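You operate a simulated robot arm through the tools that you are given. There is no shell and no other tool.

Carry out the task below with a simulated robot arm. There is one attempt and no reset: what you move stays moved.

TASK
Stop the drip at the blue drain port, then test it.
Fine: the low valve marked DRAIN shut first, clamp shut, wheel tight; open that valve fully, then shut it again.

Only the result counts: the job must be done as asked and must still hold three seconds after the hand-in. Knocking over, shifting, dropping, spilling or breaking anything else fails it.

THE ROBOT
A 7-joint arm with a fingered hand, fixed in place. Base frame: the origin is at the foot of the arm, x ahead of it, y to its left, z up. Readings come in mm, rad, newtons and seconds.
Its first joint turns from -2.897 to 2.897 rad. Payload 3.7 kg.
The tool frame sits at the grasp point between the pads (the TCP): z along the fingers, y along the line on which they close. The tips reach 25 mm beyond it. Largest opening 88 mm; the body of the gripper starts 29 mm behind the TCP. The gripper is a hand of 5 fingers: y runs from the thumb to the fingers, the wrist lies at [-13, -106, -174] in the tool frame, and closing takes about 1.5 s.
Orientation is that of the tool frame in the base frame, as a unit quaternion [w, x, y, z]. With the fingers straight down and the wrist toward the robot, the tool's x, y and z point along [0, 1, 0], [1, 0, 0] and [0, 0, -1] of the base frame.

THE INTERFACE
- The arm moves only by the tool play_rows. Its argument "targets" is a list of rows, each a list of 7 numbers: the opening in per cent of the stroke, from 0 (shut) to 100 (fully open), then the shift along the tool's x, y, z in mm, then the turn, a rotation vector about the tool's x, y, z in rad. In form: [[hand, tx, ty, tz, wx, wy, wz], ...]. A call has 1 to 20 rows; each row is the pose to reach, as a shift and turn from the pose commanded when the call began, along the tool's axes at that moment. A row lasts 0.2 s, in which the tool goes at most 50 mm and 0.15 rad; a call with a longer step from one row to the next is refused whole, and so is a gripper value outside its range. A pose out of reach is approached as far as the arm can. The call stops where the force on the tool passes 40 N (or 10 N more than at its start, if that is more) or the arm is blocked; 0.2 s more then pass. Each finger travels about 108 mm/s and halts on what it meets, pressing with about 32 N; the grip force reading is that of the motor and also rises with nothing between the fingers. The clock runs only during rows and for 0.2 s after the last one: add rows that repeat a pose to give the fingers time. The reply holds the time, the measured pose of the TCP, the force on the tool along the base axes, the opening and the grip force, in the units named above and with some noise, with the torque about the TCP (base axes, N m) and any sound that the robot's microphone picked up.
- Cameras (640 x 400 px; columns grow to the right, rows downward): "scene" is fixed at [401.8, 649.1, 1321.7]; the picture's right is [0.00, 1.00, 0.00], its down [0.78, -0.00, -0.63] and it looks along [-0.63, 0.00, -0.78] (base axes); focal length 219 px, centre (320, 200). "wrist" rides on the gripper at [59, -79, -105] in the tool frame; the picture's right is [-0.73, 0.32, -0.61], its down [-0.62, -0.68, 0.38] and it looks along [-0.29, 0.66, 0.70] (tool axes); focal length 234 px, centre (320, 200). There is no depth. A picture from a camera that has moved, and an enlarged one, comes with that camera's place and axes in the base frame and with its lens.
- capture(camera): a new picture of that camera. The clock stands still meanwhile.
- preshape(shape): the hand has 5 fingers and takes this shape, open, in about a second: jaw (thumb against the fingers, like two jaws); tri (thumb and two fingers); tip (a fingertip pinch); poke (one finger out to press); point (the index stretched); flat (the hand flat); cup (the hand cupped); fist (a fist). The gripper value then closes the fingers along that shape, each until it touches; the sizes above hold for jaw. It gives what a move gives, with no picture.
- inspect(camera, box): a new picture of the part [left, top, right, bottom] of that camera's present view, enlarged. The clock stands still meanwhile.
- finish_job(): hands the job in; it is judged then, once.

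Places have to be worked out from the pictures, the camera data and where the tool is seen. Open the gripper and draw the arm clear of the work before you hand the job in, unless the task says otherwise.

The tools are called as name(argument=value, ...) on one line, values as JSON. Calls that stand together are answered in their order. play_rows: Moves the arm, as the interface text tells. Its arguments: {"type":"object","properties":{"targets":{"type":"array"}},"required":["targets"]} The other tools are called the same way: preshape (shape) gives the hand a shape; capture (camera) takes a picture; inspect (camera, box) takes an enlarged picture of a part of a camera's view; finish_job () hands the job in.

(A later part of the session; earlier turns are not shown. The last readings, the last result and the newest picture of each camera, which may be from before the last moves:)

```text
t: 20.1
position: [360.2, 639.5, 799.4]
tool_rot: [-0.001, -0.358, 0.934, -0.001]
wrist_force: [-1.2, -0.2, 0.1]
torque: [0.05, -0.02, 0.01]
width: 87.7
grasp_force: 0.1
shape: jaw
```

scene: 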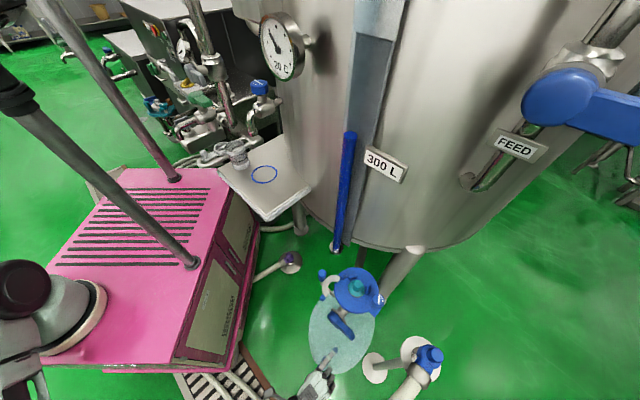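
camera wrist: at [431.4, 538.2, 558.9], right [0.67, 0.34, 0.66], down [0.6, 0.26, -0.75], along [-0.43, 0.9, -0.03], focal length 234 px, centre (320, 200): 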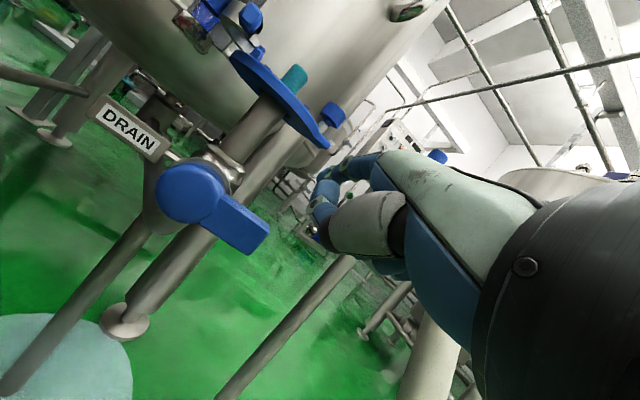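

Level at z = 800. I now travel behind the clamp handle at this height while turning the hand back, closing the fingers on the way.

play_rows(targets=[[0, 13.1, 11.7, 0, 0, 0, 0.127], [0, 26.3, 23.3, 0, 0, 0, 0.254], [0, 39.4, 35, 0, 0, 0, 0.381], [0, 52.6, 46.7, 0, 0, 0, 0.509], [0, 65.7, 58.3, 0, 0, 0, 0.636], [0, 78.9, 70, 0, 0, 0, 0.763], [0, 92, 81.7, 0, 0, 0, 0.89], [0, 105.1, 93.3, 0, 0, 0, 1.017], [0, 118.3, 105, 0, 0, 0, 1.144], [0, 131.4, 116.6, 0, 0, 0, 1.272], [0, 144.6, 128.3, 0, 0, 0, 1.399], [0, 157.7, 140, 0, 0, 0, 1.526], [0, 170.9, 151.6, 0, 0, 0, 1.653], [0, 184, 163.3, 0, 0, 0, 1.78]])

capture(camera="wrist")

capture(camera="scene")

```text
t: 22.4
position: [325.1, 637.9, 846.5]
tool_rot: [-0.024, 0.361, 0.932, 0.027]
wrist_force: [-0.1, 0.3, -0.4]
torque: [0.02, 0.0, -0.01]
width: 0.0
grasp_force: 32.5
shape: jaw
stopped in row 11: the arm was blocked; the commanded pose is now the measured one
```

```text
taken
camera wrist: at [231.3, 612.1, 951.8], right [0.77, -0.29, 0.57], down [-0.01, -0.9, -0.45], along [0.64, 0.34, -0.69], focal length 234 px, centre (320, 200)
```

wrist: 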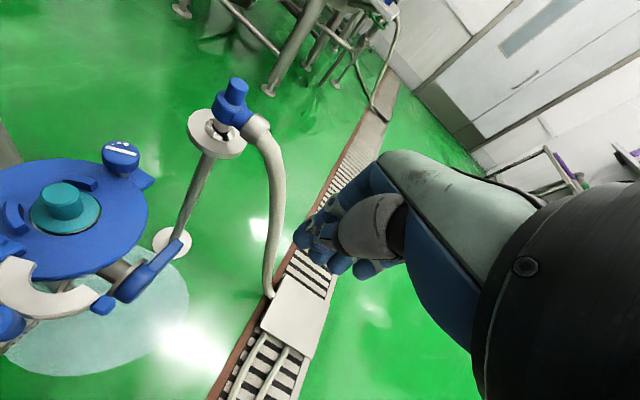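

```text
taken
```

scene: 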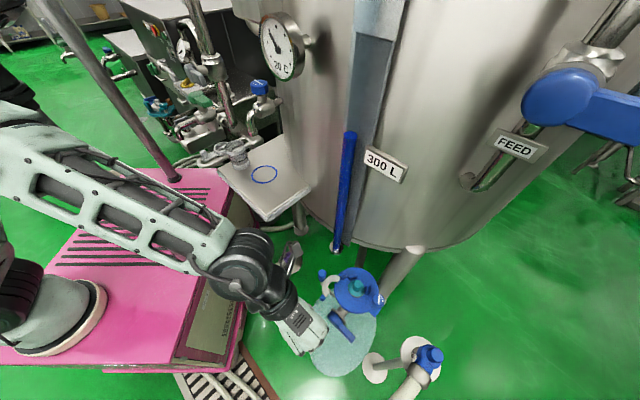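

The arm was blocked partway (the hand is free, no force), probably a joint limit in this configuration. I go back toward the known-good starting pose before trying a different route.

play_rows(targets=[[0, -4.2, -5.7, -7, 0, -0.007, 0.083], [0, -8.4, -11.4, -14.1, 0.001, -0.015, 0.166], [0, -12.5, -17.2, -21.1, 0.001, -0.022, 0.249], [0, -16.7, -22.9, -28.1, 0.002, -0.03, 0.333], [0, -20.9, -28.6, -35.2, 0.002, -0.037, 0.416], [0, -25.1, -34.3, -42.2, 0.003, -0.045, 0.499], [0, -29.3, -40, -49.2, 0.003, -0.052, 0.582], [0, -33.4, -45.8, -56.2, 0.003, -0.059, 0.665], [0, -37.6, -51.5, -63.3, 0.004, -0.067, 0.748], [0, -41.8, -57.2, -70.3, 0.004, -0.074, 0.831]])

capture(camera="scene")

```text
t: 24.8
position: [345.4, 560.0, 919.2]
tool_rot: [-0.004, 0.722, 0.692, 0.004]
wrist_force: [0.4, 0.9, -0.2]
torque: [-0.01, 0.03, 0.02]
width: 0.0
grasp_force: 31.6
shape: jaw
stopped in row 10: the arm was blocked; the commanded pose is now the measured one
```

```text
taken
```

scene: 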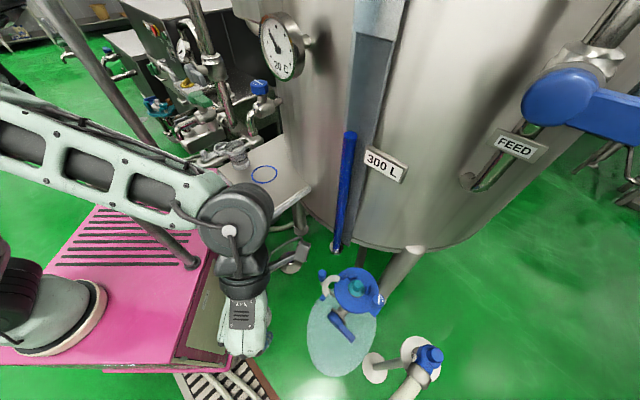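

Still blocked near here with no tool force, so some arm joint or link is limiting. I look at the arm itself in the scene picture.

inspect(camera="scene", box=[0, 50, 280, 320])

capture(camera="wrist")

```text
1.48 times, centred on (140, 185) of scene
camera zoom: at [401.8, 649.1, 1321.7], right [0.0, 1.0, 0.0], down [0.78, 0.0, -0.63], along [-0.63, 0.0, -0.78], focal length 324 px, centre (587, 222)
```

zoom: 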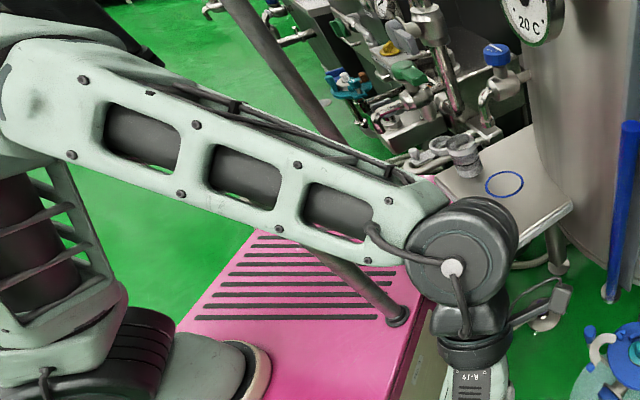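

```text
taken
camera wrist: at [270.0, 620.4, 1023.5], right [0.29, -0.75, 0.6], down [-0.71, -0.59, -0.39], along [0.64, -0.31, -0.7], focal length 234 px, centre (320, 200)
```

wrist: 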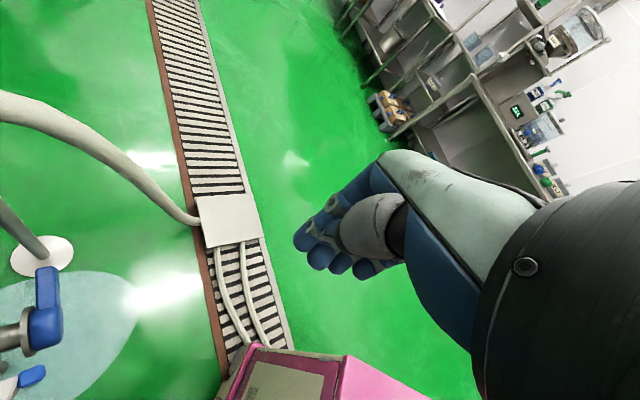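

The picture shows the forearm passing close over the machine's post, but nothing visibly touching. I try the same move that worked at the start (to the pose beside the tank at height 900).

play_rows(targets=[[0, 2.2, -17.6, 1.9, 0, 0, -0.109], [0, 4.5, -35.2, 3.8, 0, 0, -0.218], [0, 6.8, -52.8, 5.7, 0, 0, -0.327], [0, 9, -70.4, 7.6, 0, 0, -0.436], [0, 11.2, -88, 9.5, 0, 0, -0.545], [0, 13.5, -105.7, 11.4, 0, 0, -0.653], [0, 15.8, -123.3, 13.3, 0, 0, -0.762], [0, 18, -140.9, 15.2, 0, 0, -0.871], [0, 20.2, -158.5, 17.1, 0, 0, -0.98], [0, 22.5, -176.1, 19, 0, 0, -1.089]])

capture(camera="scene")

```text
t: 26.9
position: [169.2, 589.4, 898.2]
tool_rot: [-0.001, 0.256, 0.967, 0.004]
wrist_force: [-0.2, -0.2, -0.6]
torque: [0.01, -0.01, -0.03]
width: 0.0
grasp_force: 32.1
shape: jaw
```

```text
taken
```

scene: 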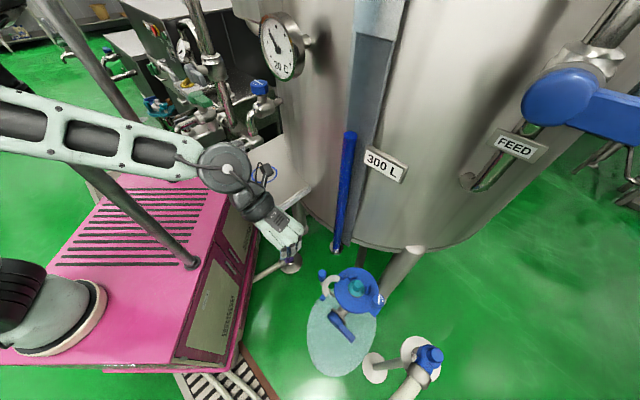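

That worked and the arm is back in a good configuration. From here I turn to about 30° yaw and come down behind the clamp handle, still above it.

play_rows(targets=[[0, 9, 1.6, 13.8, 0, 0, 0.065], [0, 18, 3.2, 27.5, 0, 0, 0.131], [0, 27, 4.8, 41.2, 0, 0, 0.196], [0, 36, 6.4, 55, 0, 0, 0.262], [0, 45, 7.9, 68.8, 0, 0, 0.327], [0, 54, 9.5, 82.5, 0, 0, 0.393], [0, 63, 11.1, 96.2, 0, 0, 0.458], [0, 72, 12.7, 110, 0, 0, 0.524]])

capture(camera="wrist")

capture(camera="scene")

```text
t: 28.9
position: [177.5, 649.3, 814.4]
tool_rot: [-0.015, 0.538, 0.843, 0.015]
wrist_force: [0.3, -0.4, -0.4]
torque: [0.0, -0.01, 0.01]
width: 0.0
grasp_force: 31.6
shape: jaw
stopped in row 8: the arm was blocked; the commanded pose is now the measured one
```

```text
taken
camera wrist: at [82.7, 664.9, 920.4], right [0.6, -0.55, 0.58], down [-0.36, -0.83, -0.42], along [0.71, 0.04, -0.7], focal length 234 px, centre (320, 200)
```

wrist: 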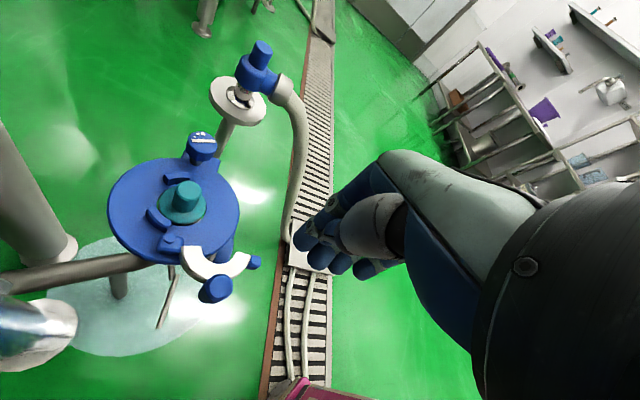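

```text
taken
```

scene: 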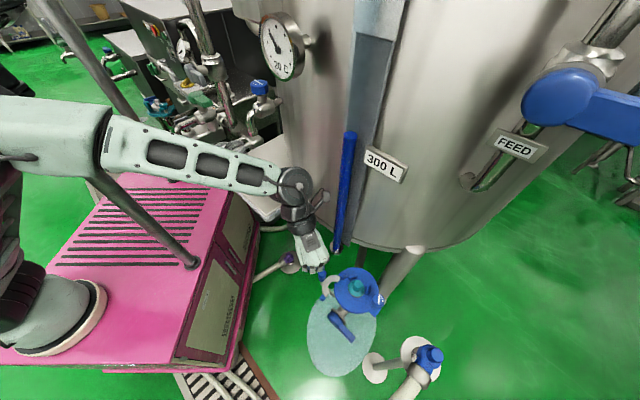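

Blocked again: the arm cannot bring the hand that far back at this yaw. I return to the pose that worked, switch to the pointing finger, and will try with the wrist more directly above the fingertip instead.

play_rows(targets=[[0, -5.9, -3.9, -11, 0.003, -0.005, -0.077], [0, -11.8, -7.8, -22, 0.005, -0.009, -0.153], [0, -17.7, -11.6, -33, 0.008, -0.014, -0.23], [0, -23.6, -15.5, -44, 0.011, -0.019, -0.306], [0, -29.4, -19.4, -55, 0.013, -0.023, -0.383], [0, -35.3, -23.2, -66, 0.016, -0.028, -0.459], [0, -41.2, -27.1, -77, 0.019, -0.033, -0.536], [0, -47.1, -31, -88, 0.021, -0.037, -0.612]])

preshape(shape="point")

```text
t: 30.8
position: [168.8, 590.4, 900.4]
tool_rot: [-0.001, 0.258, 0.966, 0.0]
wrist_force: [0.6, -0.1, -0.5]
torque: [0.01, 0.02, 0.02]
width: 0.0
grasp_force: 32.2
shape: jaw
```

```text
t: 31.6
position: [169.7, 590.3, 900.7]
tool_rot: [-0.001, 0.259, 0.966, 0.0]
wrist_force: [-0.4, 0.7, 0.8]
torque: [0.01, 0.03, 0.0]
width: 0.0
grasp_force: 0.0
shape: point
```

Back at the good pose with the index stretched. I now tilt so the index points straight down and lower toward a spot behind the clamp handle, staying above it.

play_rows(targets=[[100, 5, 0.2, 13.8, 0.0564, -0.0074, -0.0322], [100, 10.1, 0.5, 27.5, 0.1129, -0.0149, -0.0644], [100, 15.2, 0.8, 41.2, 0.1693, -0.0223, -0.0966], [100, 20.2, 1, 55, 0.2257, -0.0297, -0.1288], [100, 25.2, 1.2, 68.8, 0.2821, -0.0372, -0.1609], [100, 30.3, 1.5, 82.5, 0.3386, -0.0446, -0.1931], [100, 35.4, 1.8, 96.2, 0.395, -0.0521, -0.2253], [100, 40.4, 2, 110, 0.4514, -0.0595, -0.2575]])

capture(camera="wrist")

capture(camera="scene")

```text
t: 33.5
position: [134.8, 611.9, 789.5]
tool_rot: [-0.029, 0.126, 0.966, -0.224]
wrist_force: [0.6, -0.9, -0.2]
torque: [-0.02, 0.01, 0.02]
width: 0.2
grasp_force: 0.0
shape: point
```

```text
taken
camera wrist: at [70.8, 602.5, 917.8], right [0.84, 0.35, 0.4], down [0.4, -0.91, -0.05], along [0.35, 0.2, -0.91], focal length 234 px, centre (320, 200)
```

wrist: 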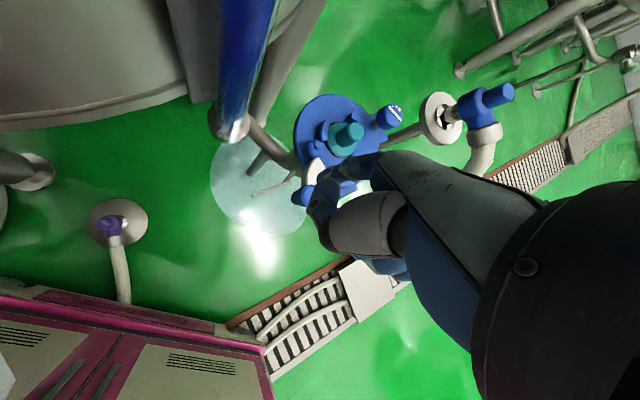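

```text
taken
```

scene: 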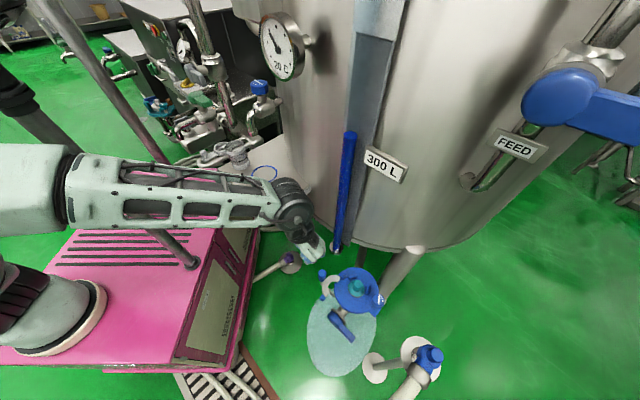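

The pose was reached. I zoom on the fingertip and the clamp handle to check the offset.

inspect(camera="scene", box=[290, 225, 390, 315])

inspect(camera="wrist", box=[270, 80, 420, 240])

```text
4.44 times, centred on (340, 270) of scene
camera zoom: at [401.8, 649.1, 1321.7], right [0.0, 1.0, 0.0], down [0.78, 0.0, -0.63], along [-0.63, 0.0, -0.78], focal length 973 px, centre (231, -111)
```

zoom: 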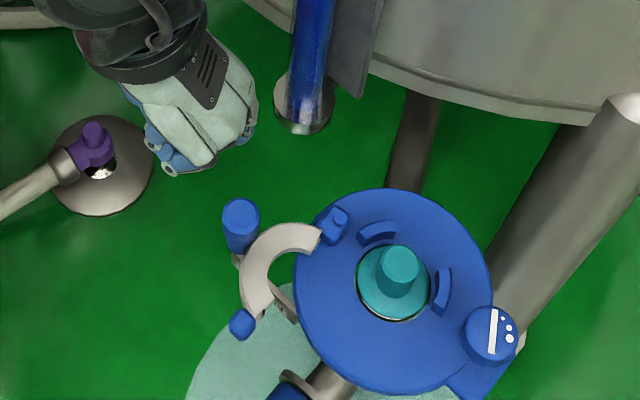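

```text
2.50 times, centred on (345, 160) of wrist
camera zoom: at [70.8, 602.5, 917.8], right [0.84, 0.35, 0.4], down [0.4, -0.91, -0.05], along [0.35, 0.2, -0.91], focal length 585 px, centre (258, 300)
```

zoom: 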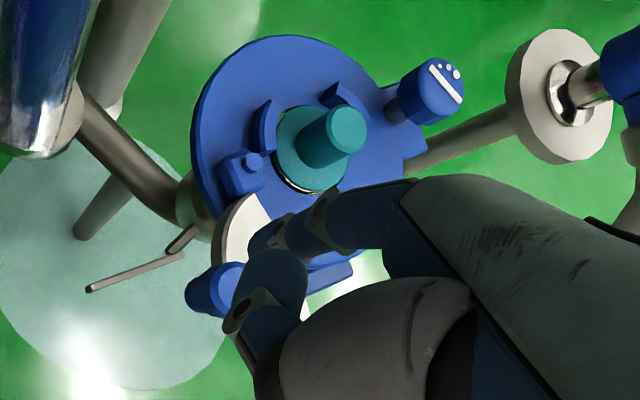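

The index points down behind the handle. I shift 11 mm further back and lower to just about handle-top height, then check.

play_rows(targets=[[100, 10.6, -2.5, 1.2, 0, 0, 0], [100, 10.6, 4.1, 14.7, 0, 0, 0], [100, 10.6, 10.7, 28.2, 0, 0, 0], [100, 10.6, 17.3, 41.6, 0, 0, 0], [100, 10.6, 23.9, 55.1, 0, 0, 0], [100, 10.6, 30.5, 68.6, 0, 0, 0], [100, 10.6, 37.1, 82, 0, 0, 0]])

inspect(camera="scene", box=[290, 225, 390, 315])

inspect(camera="wrist", box=[200, 80, 400, 240])

```text
t: 35.0
position: [123.4, 611.7, 697.4]
tool_rot: [-0.029, 0.126, 0.966, -0.223]
wrist_force: [-0.1, -0.1, 0.0]
torque: [-0.04, -0.03, 0.03]
width: 0.0
grasp_force: 0.1
shape: point
```

```text
4.44 times, centred on (340, 270) of scene
camera zoom: at [401.8, 649.1, 1321.7], right [0.0, 1.0, 0.0], down [0.78, 0.0, -0.63], along [-0.63, 0.0, -0.78], focal length 973 px, centre (231, -111)
```

zoom: 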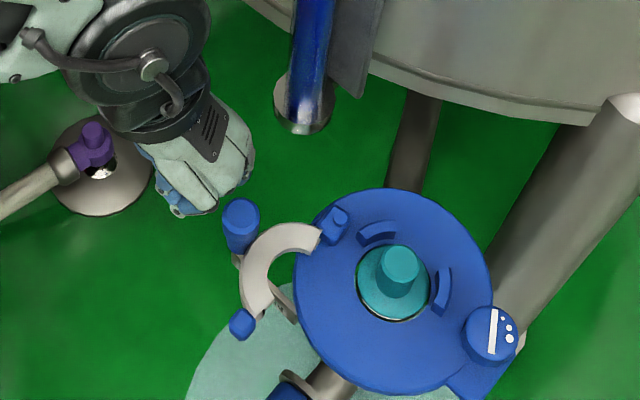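

```text
2.50 times, centred on (300, 160) of wrist
camera zoom: at [60.0, 602.4, 826.7], right [0.84, 0.35, 0.4], down [0.4, -0.91, -0.05], along [0.35, 0.2, -0.91], focal length 585 px, centre (370, 300)
```

zoom: 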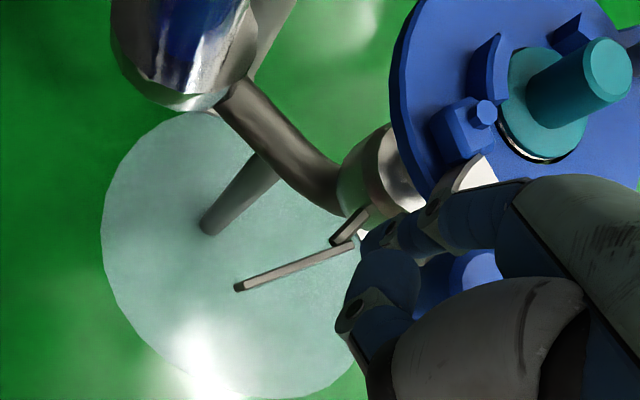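

The fingertip sits about 33 mm behind the handle axis at its top height. I lower 13 mm more and begin pushing the handle along its arc, with a first short sweep.

play_rows(targets=[[100, 0, 2.9, 5.9, 0, 0, 0], [100, 0, 5.7, 11.7, 0, 0, 0], [100, -5.8, 6.9, 11.1, 0, 0, 0], [100, -11.7, 8.1, 10.6, 0, 0, 0], [100, -15.9, 8.6, 10.3, 0, 0, 0], [100, -20, 9.1, 10, 0, 0, 0], [100, -24.2, 9.7, 9.8, 0, 0, 0], [100, -30.2, 11.5, 8.8, 0, 0, 0], [100, -36.1, 13.3, 7.9, 0, 0, 0]])

inspect(camera="scene", box=[290, 225, 390, 315])

inspect(camera="wrist", box=[200, 80, 400, 240])

```text
t: 37.0
position: [160.4, 610.3, 686.3]
tool_rot: [-0.029, 0.127, 0.966, -0.224]
wrist_force: [0.2, 0.6, 0.2]
torque: [-0.02, 0.01, -0.03]
width: 0.2
grasp_force: 0.1
shape: point
```

```text
4.44 times, centred on (340, 270) of scene
camera zoom: at [401.8, 649.1, 1321.7], right [0.0, 1.0, 0.0], down [0.78, 0.0, -0.63], along [-0.63, 0.0, -0.78], focal length 973 px, centre (231, -111)
```

zoom: 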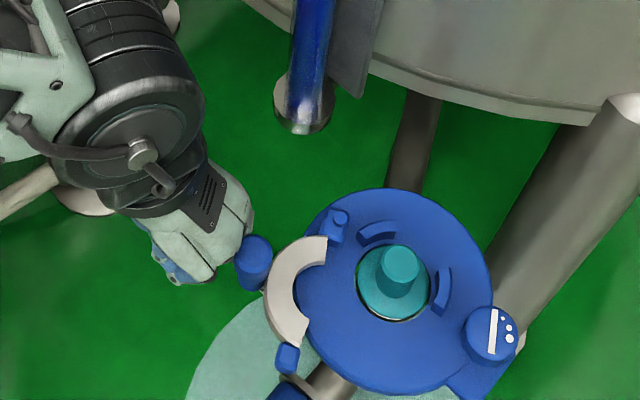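

```text
2.50 times, centred on (300, 160) of wrist
camera zoom: at [97.7, 601.1, 814.2], right [0.84, 0.35, 0.41], down [0.4, -0.91, -0.05], along [0.35, 0.2, -0.91], focal length 585 px, centre (370, 300)
```

zoom: 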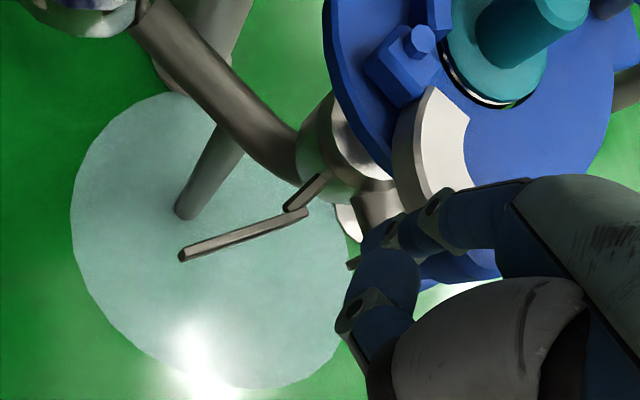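

The handle follows the finger well and the clamp has swung about 20°, matching my hinge estimate. I continue along the arc.

play_rows(targets=[[100, -5.5, 2.6, -1.3, 0, 0, 0], [100, -10.9, 5.4, -2.6, 0, 0, 0], [100, -16, 8.8, -4.3, 0, 0, 0], [100, -20.7, 12.5, -6.1, 0, 0, 0], [100, -25, 16.5, -8.1, 0, 0, 0], [100, -28.9, 20.8, -10.2, 0, 0, 0], [100, -32.4, 25.5, -12.5, 0, 0, 0], [100, -35.4, 30.4, -14.9, 0, 0, 0]])

inspect(camera="scene", box=[290, 225, 390, 315])

inspect(camera="wrist", box=[200, 80, 400, 240])

```text
t: 38.9
position: [204.6, 633.7, 686.4]
tool_rot: [-0.029, 0.127, 0.966, -0.224]
wrist_force: [-0.1, 0.4, 1.2]
torque: [-0.01, 0.01, 0.0]
width: 0.0
grasp_force: 0.1
shape: point
```

```text
4.44 times, centred on (340, 270) of scene
camera zoom: at [401.8, 649.1, 1321.7], right [0.0, 1.0, 0.0], down [0.78, 0.0, -0.63], along [-0.63, 0.0, -0.78], focal length 973 px, centre (231, -111)
```

zoom: 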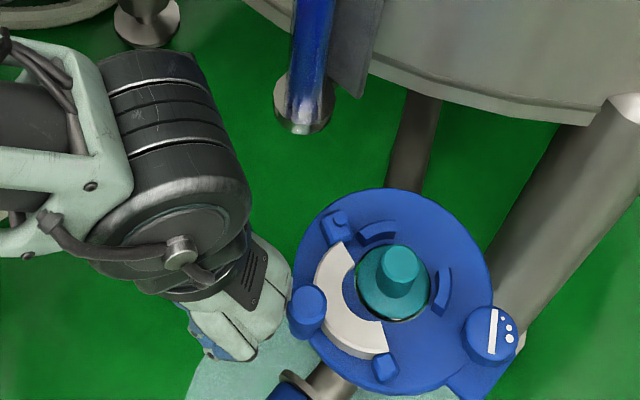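

```text
2.50 times, centred on (300, 160) of wrist
camera zoom: at [141.5, 624.7, 815.0], right [0.84, 0.35, 0.41], down [0.4, -0.91, -0.05], along [0.35, 0.2, -0.91], focal length 585 px, centre (370, 300)
```

zoom: 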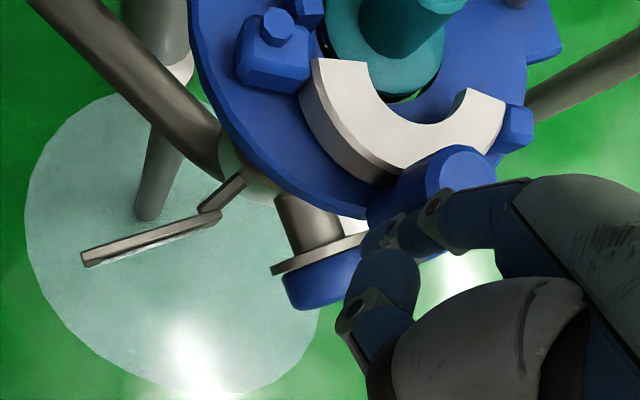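

The clamp is nearly around the cap. I push on in small steps toward the closed position, watching for a stop.

play_rows(targets=[[100, -1.3, 2.6, -1.2, 0, 0, 0], [100, -2.6, 5.2, -2.5, 0, 0, 0], [100, -3.6, 7.8, -3.8, 0, 0, 0], [100, -4.6, 10.5, -5.1, 0, 0, 0], [100, -5.4, 13.2, -6.4, 0, 0, 0], [100, -6.2, 15.9, -7.8, 0, 0, 0]])

inspect(camera="scene", box=[290, 225, 390, 315])

inspect(camera="wrist", box=[200, 40, 400, 200])

```text
t: 40.2
position: [213.1, 649.7, 687.7]
tool_rot: [-0.03, 0.127, 0.966, -0.222]
wrist_force: [-0.4, 0.6, -0.7]
torque: [0.02, 0.01, 0.04]
width: 0.0
grasp_force: 0.0
shape: point
```

```text
4.44 times, centred on (340, 270) of scene
camera zoom: at [401.8, 649.1, 1321.7], right [0.0, 1.0, 0.0], down [0.78, 0.0, -0.63], along [-0.63, 0.0, -0.78], focal length 973 px, centre (231, -111)
```

zoom: 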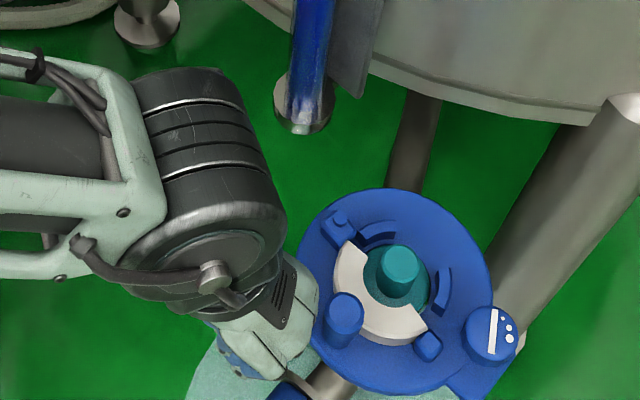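

```text
2.50 times, centred on (300, 120) of wrist
camera zoom: at [151.2, 641.0, 814.8], right [0.84, 0.35, 0.4], down [0.4, -0.91, -0.05], along [0.35, 0.2, -0.91], focal length 585 px, centre (370, 400)
```

zoom: 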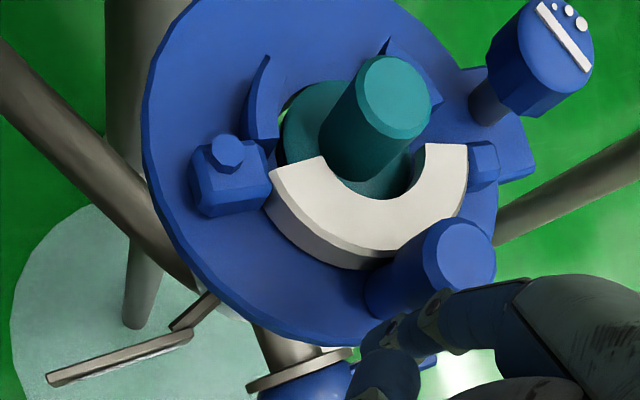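

Almost closed. I keep pushing gently a few millimetres at a time until it stops.

play_rows(targets=[[100, -0.5, 2.7, -1.3, 0, 0, 0], [100, -1, 5.5, -2.7, 0, 0, 0], [100, -1.2, 8.3, -4.1, 0, 0, 0], [100, -1.4, 11.2, -5.5, 0, 0, 0]])

inspect(camera="scene", box=[315, 255, 385, 315])

inspect(camera="wrist", box=[200, 40, 400, 200])

```text
t: 41.2
position: [218.5, 662.0, 685.2]
tool_rot: [-0.029, 0.126, 0.966, -0.223]
wrist_force: [0.5, 0.4, -0.3]
torque: [0.02, 0.01, 0.0]
width: 0.1
grasp_force: 0.1
shape: point
```

```text
6.67 times, centred on (350, 285) of scene
camera zoom: at [401.8, 649.1, 1321.7], right [0.0, 1.0, 0.0], down [0.78, 0.0, -0.63], along [-0.63, 0.0, -0.78], focal length 1460 px, centre (120, -367)
```

zoom: 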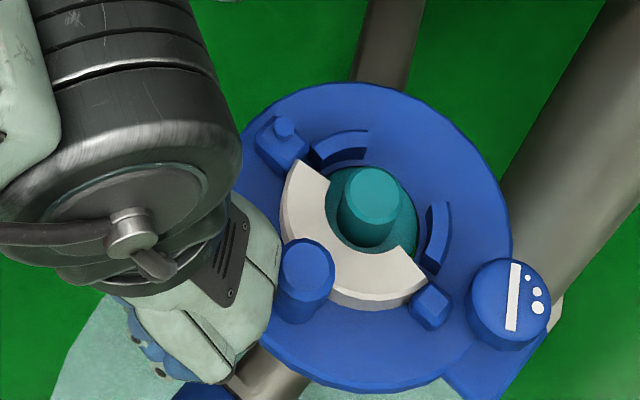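

```text
2.50 times, centred on (300, 120) of wrist
camera zoom: at [155.5, 652.3, 814.2], right [0.84, 0.35, 0.41], down [0.4, -0.91, -0.05], along [0.35, 0.2, -0.91], focal length 585 px, centre (370, 400)
```

zoom: 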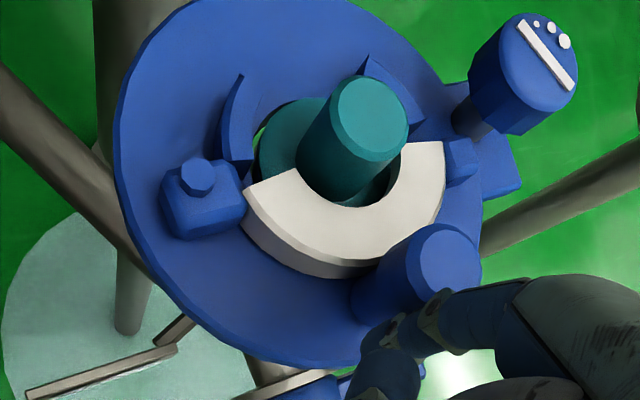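

Still no resistance. I continue a little further along the arc to find the closed stop.

play_rows(targets=[[100, 0, 1.9, -0.9, 0, 0, 0], [100, 0.1, 3.7, -1.8, 0, 0, 0], [100, 0.1, 5.6, -2.7, 0, 0, 0], [100, 0.4, 8.4, -4.1, 0, 0, 0], [100, 0.8, 11.2, -5.5, 0, 0, 0]])

inspect(camera="scene", box=[315, 255, 385, 315])

inspect(camera="wrist", box=[200, 40, 400, 200])

```text
t: 42.5
position: [220.4, 672.5, 686.9]
tool_rot: [-0.029, 0.127, 0.966, -0.224]
wrist_force: [0.8, -14.9, 5.4]
torque: [0.07, -0.04, -0.02]
width: 80.5
grasp_force: 0.1
shape: point
```

```text
6.67 times, centred on (350, 285) of scene
camera zoom: at [401.8, 649.1, 1321.7], right [0.0, 1.0, 0.0], down [0.78, 0.0, -0.63], along [-0.63, 0.0, -0.78], focal length 1460 px, centre (120, -367)
```

zoom: 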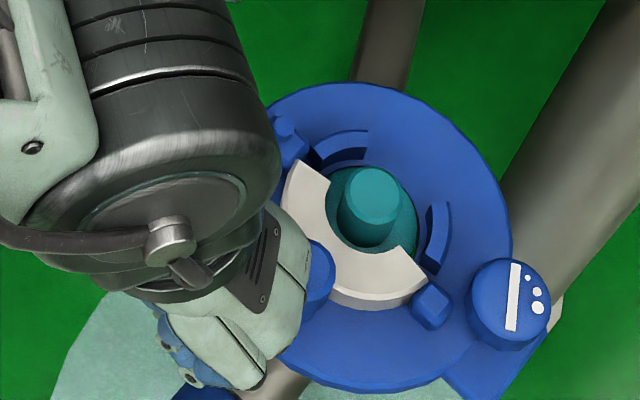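

```text
2.50 times, centred on (300, 120) of wrist
camera zoom: at [157.8, 663.9, 815.0], right [0.84, 0.35, 0.4], down [0.4, -0.91, -0.05], along [0.35, 0.2, -0.91], focal length 585 px, centre (370, 400)
```

zoom: 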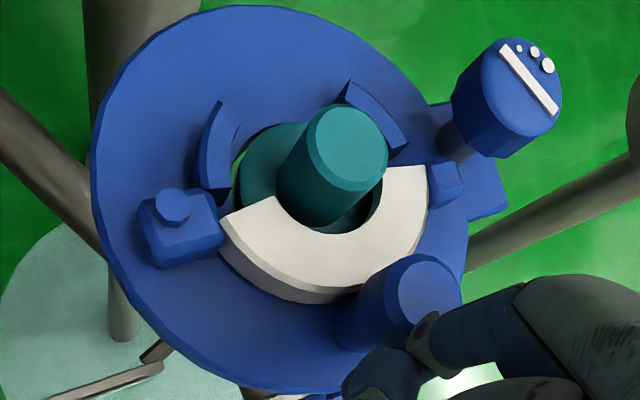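

The clamp no longer moves and the push force rose to 15 N, so it is at its closed stop. I back the finger off and rise.

play_rows(targets=[[100, -1.9, -8.8, 4.3, 0, 0, 0], [100, -3.9, -17.7, 8.7, 0, 0, 0], [100, -5.8, -26.5, 13, 0, 0, 0], [100, -5.8, -39.7, -14, 0, 0, 0], [100, -5.8, -52.9, -40.9, 0, 0, 0], [100, -5.8, -66.1, -67.9, 0, 0, 0], [100, -5.8, -79.3, -94.8, 0, 0, 0]])

inspect(camera="scene", box=[310, 255, 400, 345])

capture(camera="wrist")

capture(camera="scene")

```text
t: 44.0
position: [220.5, 643.5, 808.2]
tool_rot: [-0.029, 0.126, 0.966, -0.223]
wrist_force: [-0.3, -1.4, 0.3]
torque: [-0.01, 0.01, -0.01]
width: 80.7
grasp_force: 0.0
shape: point
```

```text
4.44 times, centred on (355, 300) of scene
camera zoom: at [401.8, 649.1, 1321.7], right [0.0, 1.0, 0.0], down [0.78, 0.0, -0.63], along [-0.63, 0.0, -0.78], focal length 973 px, centre (164, -244)
```

zoom: 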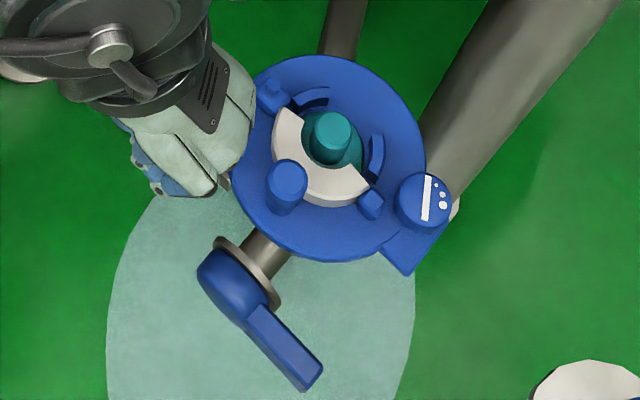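

```text
taken
camera wrist: at [157.0, 634.0, 936.6], right [0.84, 0.35, 0.4], down [0.4, -0.91, -0.05], along [0.35, 0.2, -0.91], focal length 234 px, centre (320, 200)
```

wrist: 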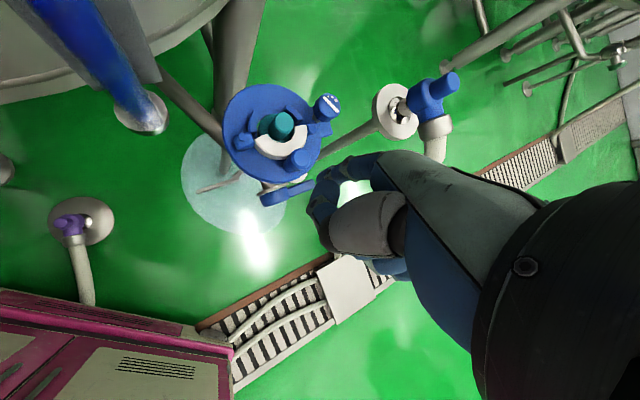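

```text
taken
```

scene: 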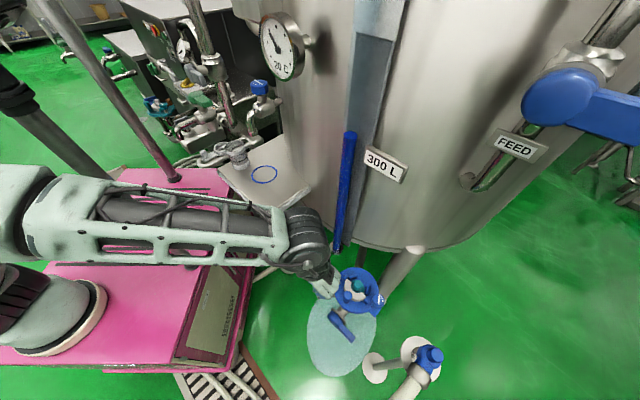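

The clamp stayed closed and the puddle has not grown since the valve was shut. Next is the wheel near [233, 814], top at z ≈ 660. I move above it at safe height and level the hand.

play_rows(targets=[[100, 2.7, 12.8, -5.6, -0.0346, -0.0188, -0.0814], [100, 5.4, 25.5, -11.2, -0.0693, -0.0376, -0.1629], [100, 8.1, 38.3, -16.8, -0.1039, -0.0564, -0.2443], [100, 10.7, 51, -22.4, -0.1386, -0.0752, -0.3257], [100, 13.4, 63.8, -28, -0.1732, -0.094, -0.4072], [100, 16.1, 76.6, -33.5, -0.2079, -0.1129, -0.4886], [100, 18.8, 89.3, -39.1, -0.2425, -0.1317, -0.57], [100, 21.5, 102.1, -44.7, -0.2771, -0.1505, -0.6515], [100, 24.2, 114.8, -50.3, -0.3118, -0.1693, -0.7329], [100, 26.8, 127.6, -55.9, -0.3464, -0.1881, -0.8143], [100, 29.5, 140.3, -61.5, -0.3811, -0.2069, -0.8958], [100, 32.2, 153.1, -67.1, -0.4157, -0.2257, -0.9772]])

preshape(shape="tri")

capture(camera="wrist")

capture(camera="scene")

```text
t: 46.6
position: [231.0, 812.7, 800.1]
tool_rot: [0.0, -0.361, 0.933, 0.001]
wrist_force: [-0.6, -0.2, 0.3]
torque: [0.03, 0.01, -0.03]
width: 80.5
grasp_force: 0.0
shape: point
```

```text
t: 47.5
position: [232.2, 812.5, 797.9]
tool_rot: [0.0, -0.359, 0.933, -0.001]
wrist_force: [0.1, -0.1, -0.3]
torque: [0.01, -0.06, -0.01]
width: 87.9
grasp_force: 0.1
shape: tri
```

```text
taken
camera wrist: at [240.6, 714.3, 903.6], right [0.32, 0.73, 0.61], down [0.92, -0.09, -0.38], along [-0.22, 0.68, -0.7], focal length 234 px, centre (320, 200)
```

wrist: 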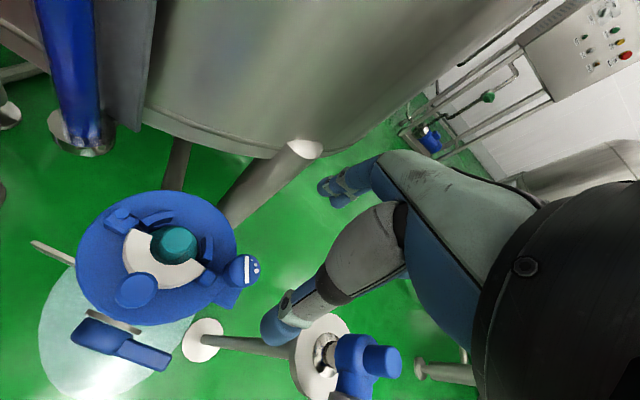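

```text
taken
```

scene: 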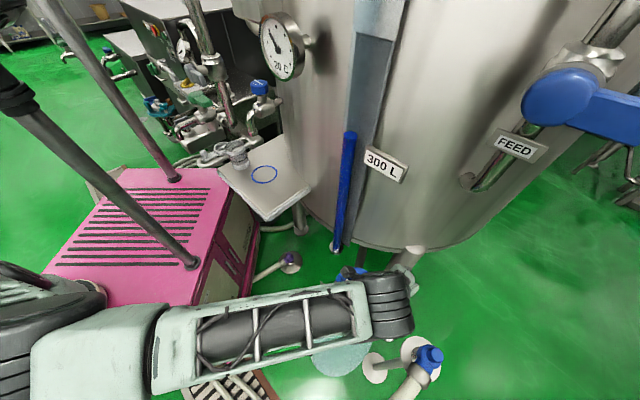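

The hand is above the wheel in the three-finger shape. I zoom in to locate the wheel precisely.

inspect(camera="wrist", box=[180, 210, 300, 320])

inspect(camera="wrist", box=[240, 140, 440, 360])

```text
3.64 times, centred on (240, 265) of wrist
camera zoom: at [240.6, 714.3, 903.6], right [0.32, 0.73, 0.61], down [0.92, -0.09, -0.38], along [-0.22, 0.68, -0.7], focal length 852 px, centre (611, -36)
```

zoom: 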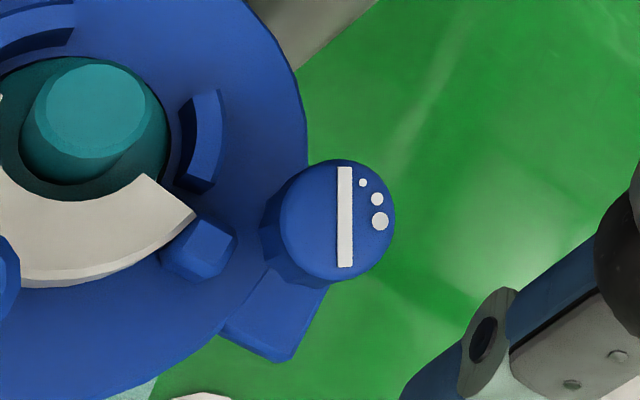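

```text
1.82 times, centred on (340, 250) of wrist
camera zoom: at [240.6, 714.3, 903.6], right [0.32, 0.73, 0.61], down [0.92, -0.09, -0.38], along [-0.22, 0.68, -0.7], focal length 426 px, centre (284, 109)
```

zoom: 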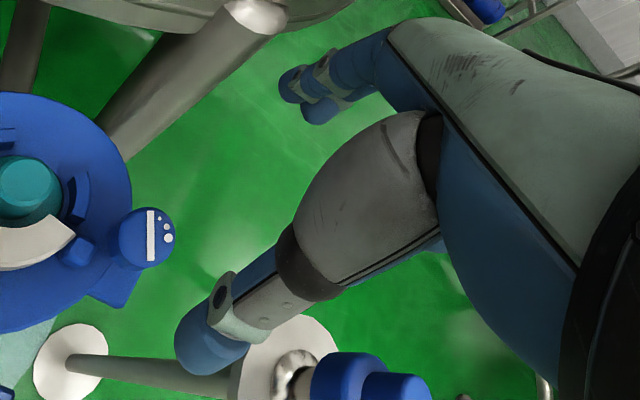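

The wheel's top centre works out at about [229.5, 814, 663], radius ~16 mm. Before gripping, I test at this height how far the hand can turn counter-clockwise, to get a long tightening (clockwise) stroke.

play_rows(targets=[[100, 0, 0, 0, 0, 0, -0.13], [100, 0, 0, 0, 0, 0, -0.26], [100, 0, 0, 0, 0, 0, -0.39], [100, 0, 0, 0, 0, 0, -0.52], [100, 0, 0, 0, 0, 0, -0.65], [100, 0, 0, 0, 0, 0, -0.78], [100, 0, 0, 0, 0, 0, -0.91]])

capture(camera="wrist")

capture(camera="scene")

```text
t: 49.1
position: [229.7, 776.7, 791.6]
tool_rot: [0.0, 0.733, -0.68, 0.0]
wrist_force: [-0.3, 0.5, 0.1]
torque: [-0.01, 0.01, 0.03]
width: 87.7
grasp_force: 0.1
shape: tri
out of reach, approached as far as the arm can: row 5, 6, 7
```

```text
taken
camera wrist: at [312.2, 723.6, 894.5], right [-0.38, 0.7, 0.61], down [0.63, 0.67, -0.38], along [-0.68, 0.24, -0.7], focal length 234 px, centre (320, 200)
```

wrist: 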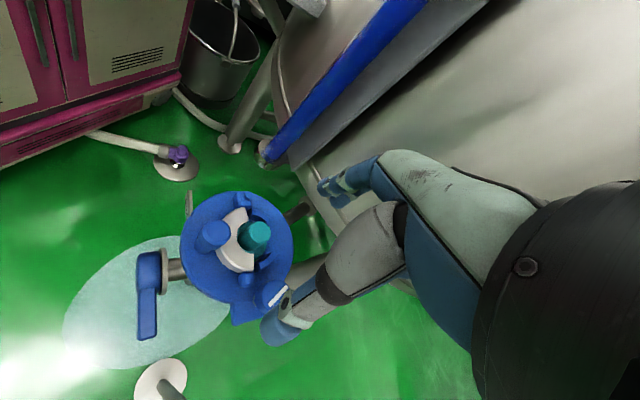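

```text
taken
```

scene: 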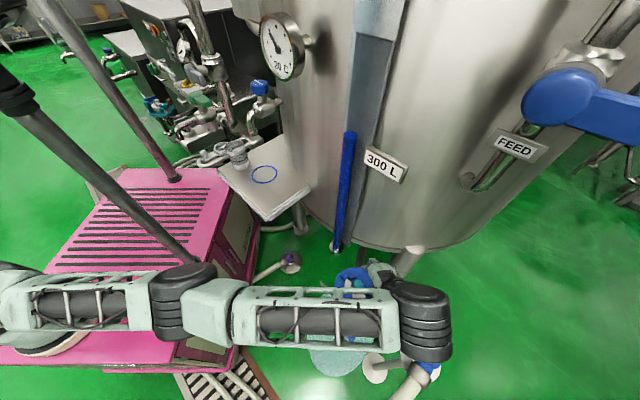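

At this yaw (184°) the wheel is out of reach, so usable start is about 150°. I turn back to 150° and verify the position before going down.

play_rows(targets=[[100, 0, 0, 0, 0, 0, 0.12], [100, 0, 0, 0, 0, 0, 0.24], [100, 0, 0, 0, 0, 0, 0.36], [100, 0, 0, 0, 0, 0, 0.48], [100, 0, 0, 0, 0, 0, 0.593]])

```text
t: 50.4
position: [233.7, 835.8, 802.7]
tool_rot: [0.0, -0.502, 0.865, -0.001]
wrist_force: [0.7, -0.3, 0.6]
torque: [0.0, -0.01, -0.02]
width: 87.7
grasp_force: 0.1
shape: tri
out of reach, approached as far as the arm can: row 1, 2, 3, 4, 5
```

The position reading (y = 836) is off from what I asked; I hold for a moment to see where the arm settles.

play_rows(targets=[[100, 0, 0, 0, 0, 0, 0], [100, 0, 0, 0, 0, 0, 0]])

capture(camera="wrist")

```text
t: 51.0
position: [234.0, 836.0, 801.5]
tool_rot: [0.0, -0.502, 0.865, -0.001]
wrist_force: [-0.1, 0.9, -0.1]
torque: [0.0, -0.01, -0.01]
width: 87.7
grasp_force: 0.1
shape: tri
```

```text
taken
camera wrist: at [273.4, 745.6, 907.1], right [0.08, 0.79, 0.61], down [0.9, 0.2, -0.38], along [-0.43, 0.58, -0.7], focal length 234 px, centre (320, 200)
```

wrist: 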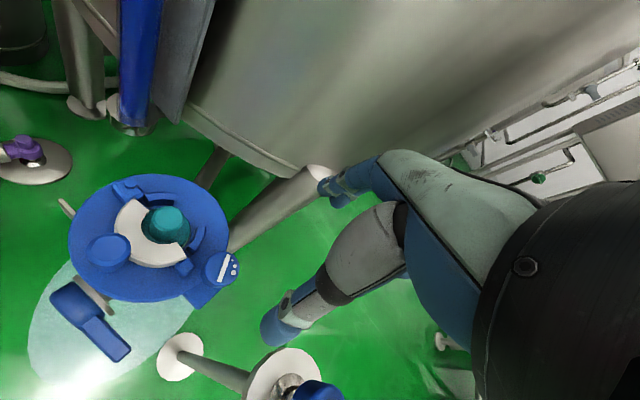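

It is steady at [234, 836, 801.5] and θ ≈ 150°. I move over the wheel axis and down to tips just above the wheel.

play_rows(targets=[[100, 5.3, -1.8, 0, 0, 0, 0], [100, 10.7, -3.5, 0, 0, 0, 0], [100, 16, -5.2, 0, 0, 0, 0], [100, 21.3, -7, 0, 0, 0, 0], [100, 21.3, -7, 20, 0, 0, 0], [100, 21.3, -7, 40, 0, 0, 0], [100, 21.3, -7, 60, 0, 0, 0], [100, 21.3, -7, 80, 0, 0, 0], [100, 21.3, -7, 100, 0, 0, 0]])

capture(camera="wrist")

```text
t: 53.0
position: [231.7, 848.6, 702.3]
tool_rot: [0.001, -0.502, 0.865, 0.0]
wrist_force: [-0.5, 0.9, -0.2]
torque: [-0.02, 0.04, 0.04]
width: 87.8
grasp_force: 0.1
shape: tri
out of reach, approached as far as the arm can: row 1, 2, 3, 4, 5, 6, 7, 8, 9
```

```text
taken
camera wrist: at [270.6, 758.2, 808.0], right [0.08, 0.79, 0.61], down [0.9, 0.2, -0.38], along [-0.43, 0.58, -0.7], focal length 234 px, centre (320, 200)
```

wrist: 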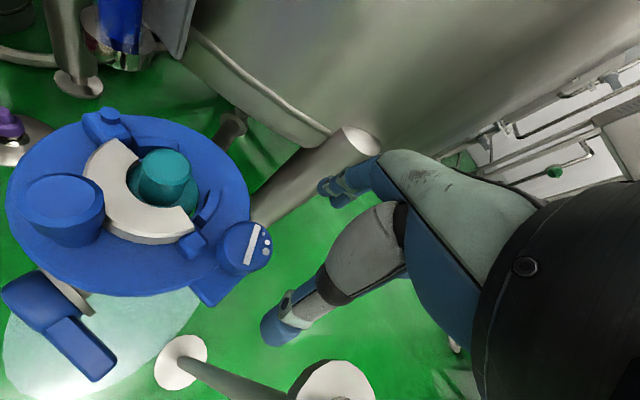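

capture(camera="scene")

```text
taken
```

scene: 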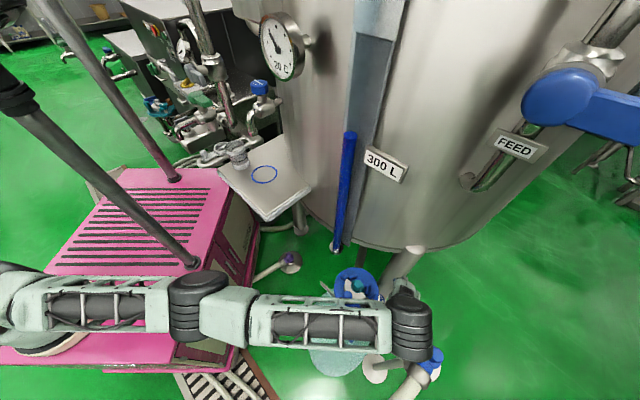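

At θ = 150° the wheel cannot be reached exactly, while at 132° it could. I rise a little, turn back to 132° and centre on the wheel.

play_rows(targets=[[100, 0, 0, -20, 0, 0, 0.05], [100, 6.2, -3.1, -40, 0, 0, 0.11], [100, 12.4, -6.2, -58, 0, 0, 0.17], [100, 18.6, -9.2, -58, 0, 0, 0.23], [100, 24.8, -12.3, -58, 0, 0, 0.28], [100, 31, -15.4, -58, 0, 0, 0.32]])

capture(camera="wrist")

```text
t: 54.4
position: [233.4, 870.7, 770.5]
tool_rot: [-0.001, -0.358, 0.934, -0.001]
wrist_force: [-0.3, -0.4, 0.6]
torque: [0.01, 0.02, 0.01]
width: 87.6
grasp_force: 0.0
shape: tri
out of reach, approached as far as the arm can: row 1, 2, 3, 4, 5, 6
```

```text
taken
camera wrist: at [243.1, 773.1, 874.9], right [0.32, 0.73, 0.61], down [0.92, -0.09, -0.38], along [-0.22, 0.68, -0.7], focal length 234 px, centre (320, 200)
```

wrist: 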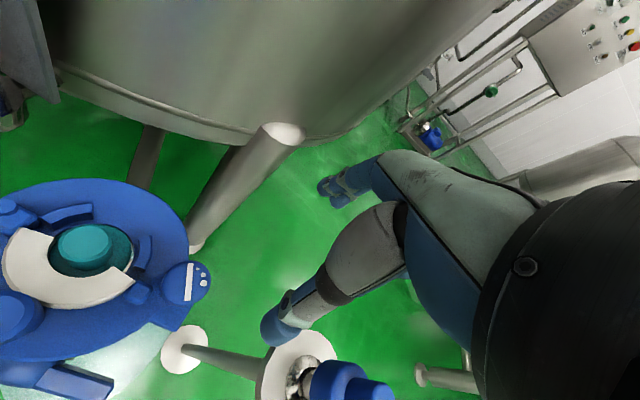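

The arm seems stuck stretched out straight. Turning the hand toward lower yaw brings the wrist inward and sideways, which should bend the elbow again, so I rise slightly and rotate to about 70°.

play_rows(targets=[[100, 2.5, -2.3, -2.5, 0, 0, 0.09], [100, 5, -4.5, -5, 0, 0, 0.18], [100, 7.4, -6.8, -7.5, 0, 0, 0.27], [100, 9.9, -9, -10, 0, 0, 0.36], [100, 12.4, -11.3, -12.5, 0, 0, 0.45], [100, 14.8, -13.6, -15, 0, 0, 0.54], [100, 17.3, -15.8, -17.5, 0, 0, 0.63], [100, 19.8, -18.1, -20, 0, 0, 0.72], [100, 22.3, -20.3, -22.5, 0, 0, 0.81], [100, 24.8, -22.6, -25, 0, 0, 0.9], [100, 27.2, -24.8, -27.5, 0, 0, 0.99], [100, 29.7, -27.1, -30, 0, 0, 1.08]])

capture(camera="scene")

```text
t: 57.0
position: [225.1, 896.5, 814.0]
tool_rot: [0.001, 0.174, 0.985, -0.001]
wrist_force: [0.6, 0.4, -0.2]
torque: [0.02, 0.0, -0.01]
width: 87.7
grasp_force: 0.0
shape: tri
out of reach, approached as far as the arm can: row 1, 2, 3, 4, 5, 6, 7, 8, 9, 10, 11, 12
```

```text
taken
```

scene: 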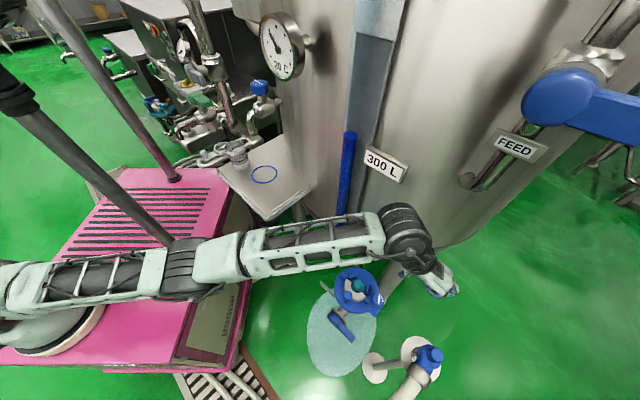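

Still stretched straight. I command a larger retreat straight inward (well above the port) to force the elbow to fold.

play_rows(targets=[[100, -6.7, -24.2, -5, 0, 0, 0], [100, -13.4, -48.4, -10, 0, 0, 0], [100, -20.1, -72.6, -15, 0, 0, 0], [100, -26.8, -96.8, -20, 0, 0, 0], [100, -33.5, -121, -25, 0, 0, 0], [100, -40.2, -145.1, -30, 0, 0, 0], [100, -46.9, -169.3, -35, 0, 0, 0], [100, -53.6, -193.5, -40, 0, 0, 0], [100, -60.3, -217.7, -45, 0, 0, 0], [100, -67, -241.9, -50, 0, 0, 0]])

capture(camera="scene")

```text
t: 59.1
position: [191.5, 863.6, 925.3]
tool_rot: [0.001, 0.177, 0.984, -0.002]
wrist_force: [0.4, 0.0, 0.0]
torque: [0.03, 0.0, 0.0]
width: 87.6
grasp_force: 0.1
shape: tri
out of reach, approached as far as the arm can: row 1, 2, 3, 4, 5, 6, 7, 8, 9, 10
```

```text
taken
```

scene: 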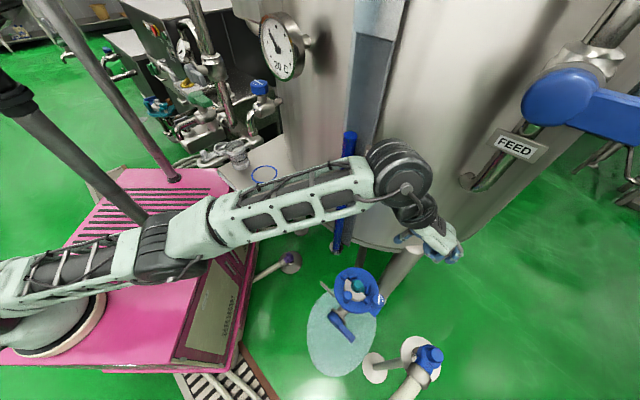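

Orientation is always met exactly while position is not, so a wrist-bend limit may be what prevents folding. I tilt the fingers outward while moving inward at this safe height.

play_rows(targets=[[100, 0, -10, 0, -0.1, 0, 0], [100, 0, -20, 0, -0.2, 0, 0], [100, 0, -30, 0, -0.3, 0, 0], [100, 0, -40, 0, -0.4, 0, 0], [100, 0, -55, 0, -0.5, 0, 0], [100, 0, -70, 0, -0.6, 0, 0], [100, 0, -90, 0, -0.6, 0, 0], [100, 0, -110, 0, -0.6, 0, 0]])

capture(camera="scene")

```text
t: 60.7
position: [230.1, 927.1, 1011.4]
tool_rot: [0.046, 0.227, 0.923, 0.308]
wrist_force: [-4.2, -0.9, -4.8]
torque: [0.21, -0.42, -0.15]
width: 88.0
grasp_force: 0.1
shape: tri
out of reach, approached as far as the arm can: row 1, 2, 3, 4, 5, 6, 7
stopped in row 7: the arm was blocked; the commanded pose is now the measured one
```

```text
taken
```

scene: 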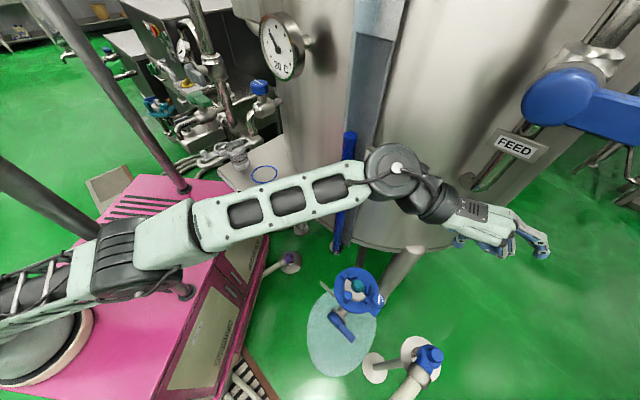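

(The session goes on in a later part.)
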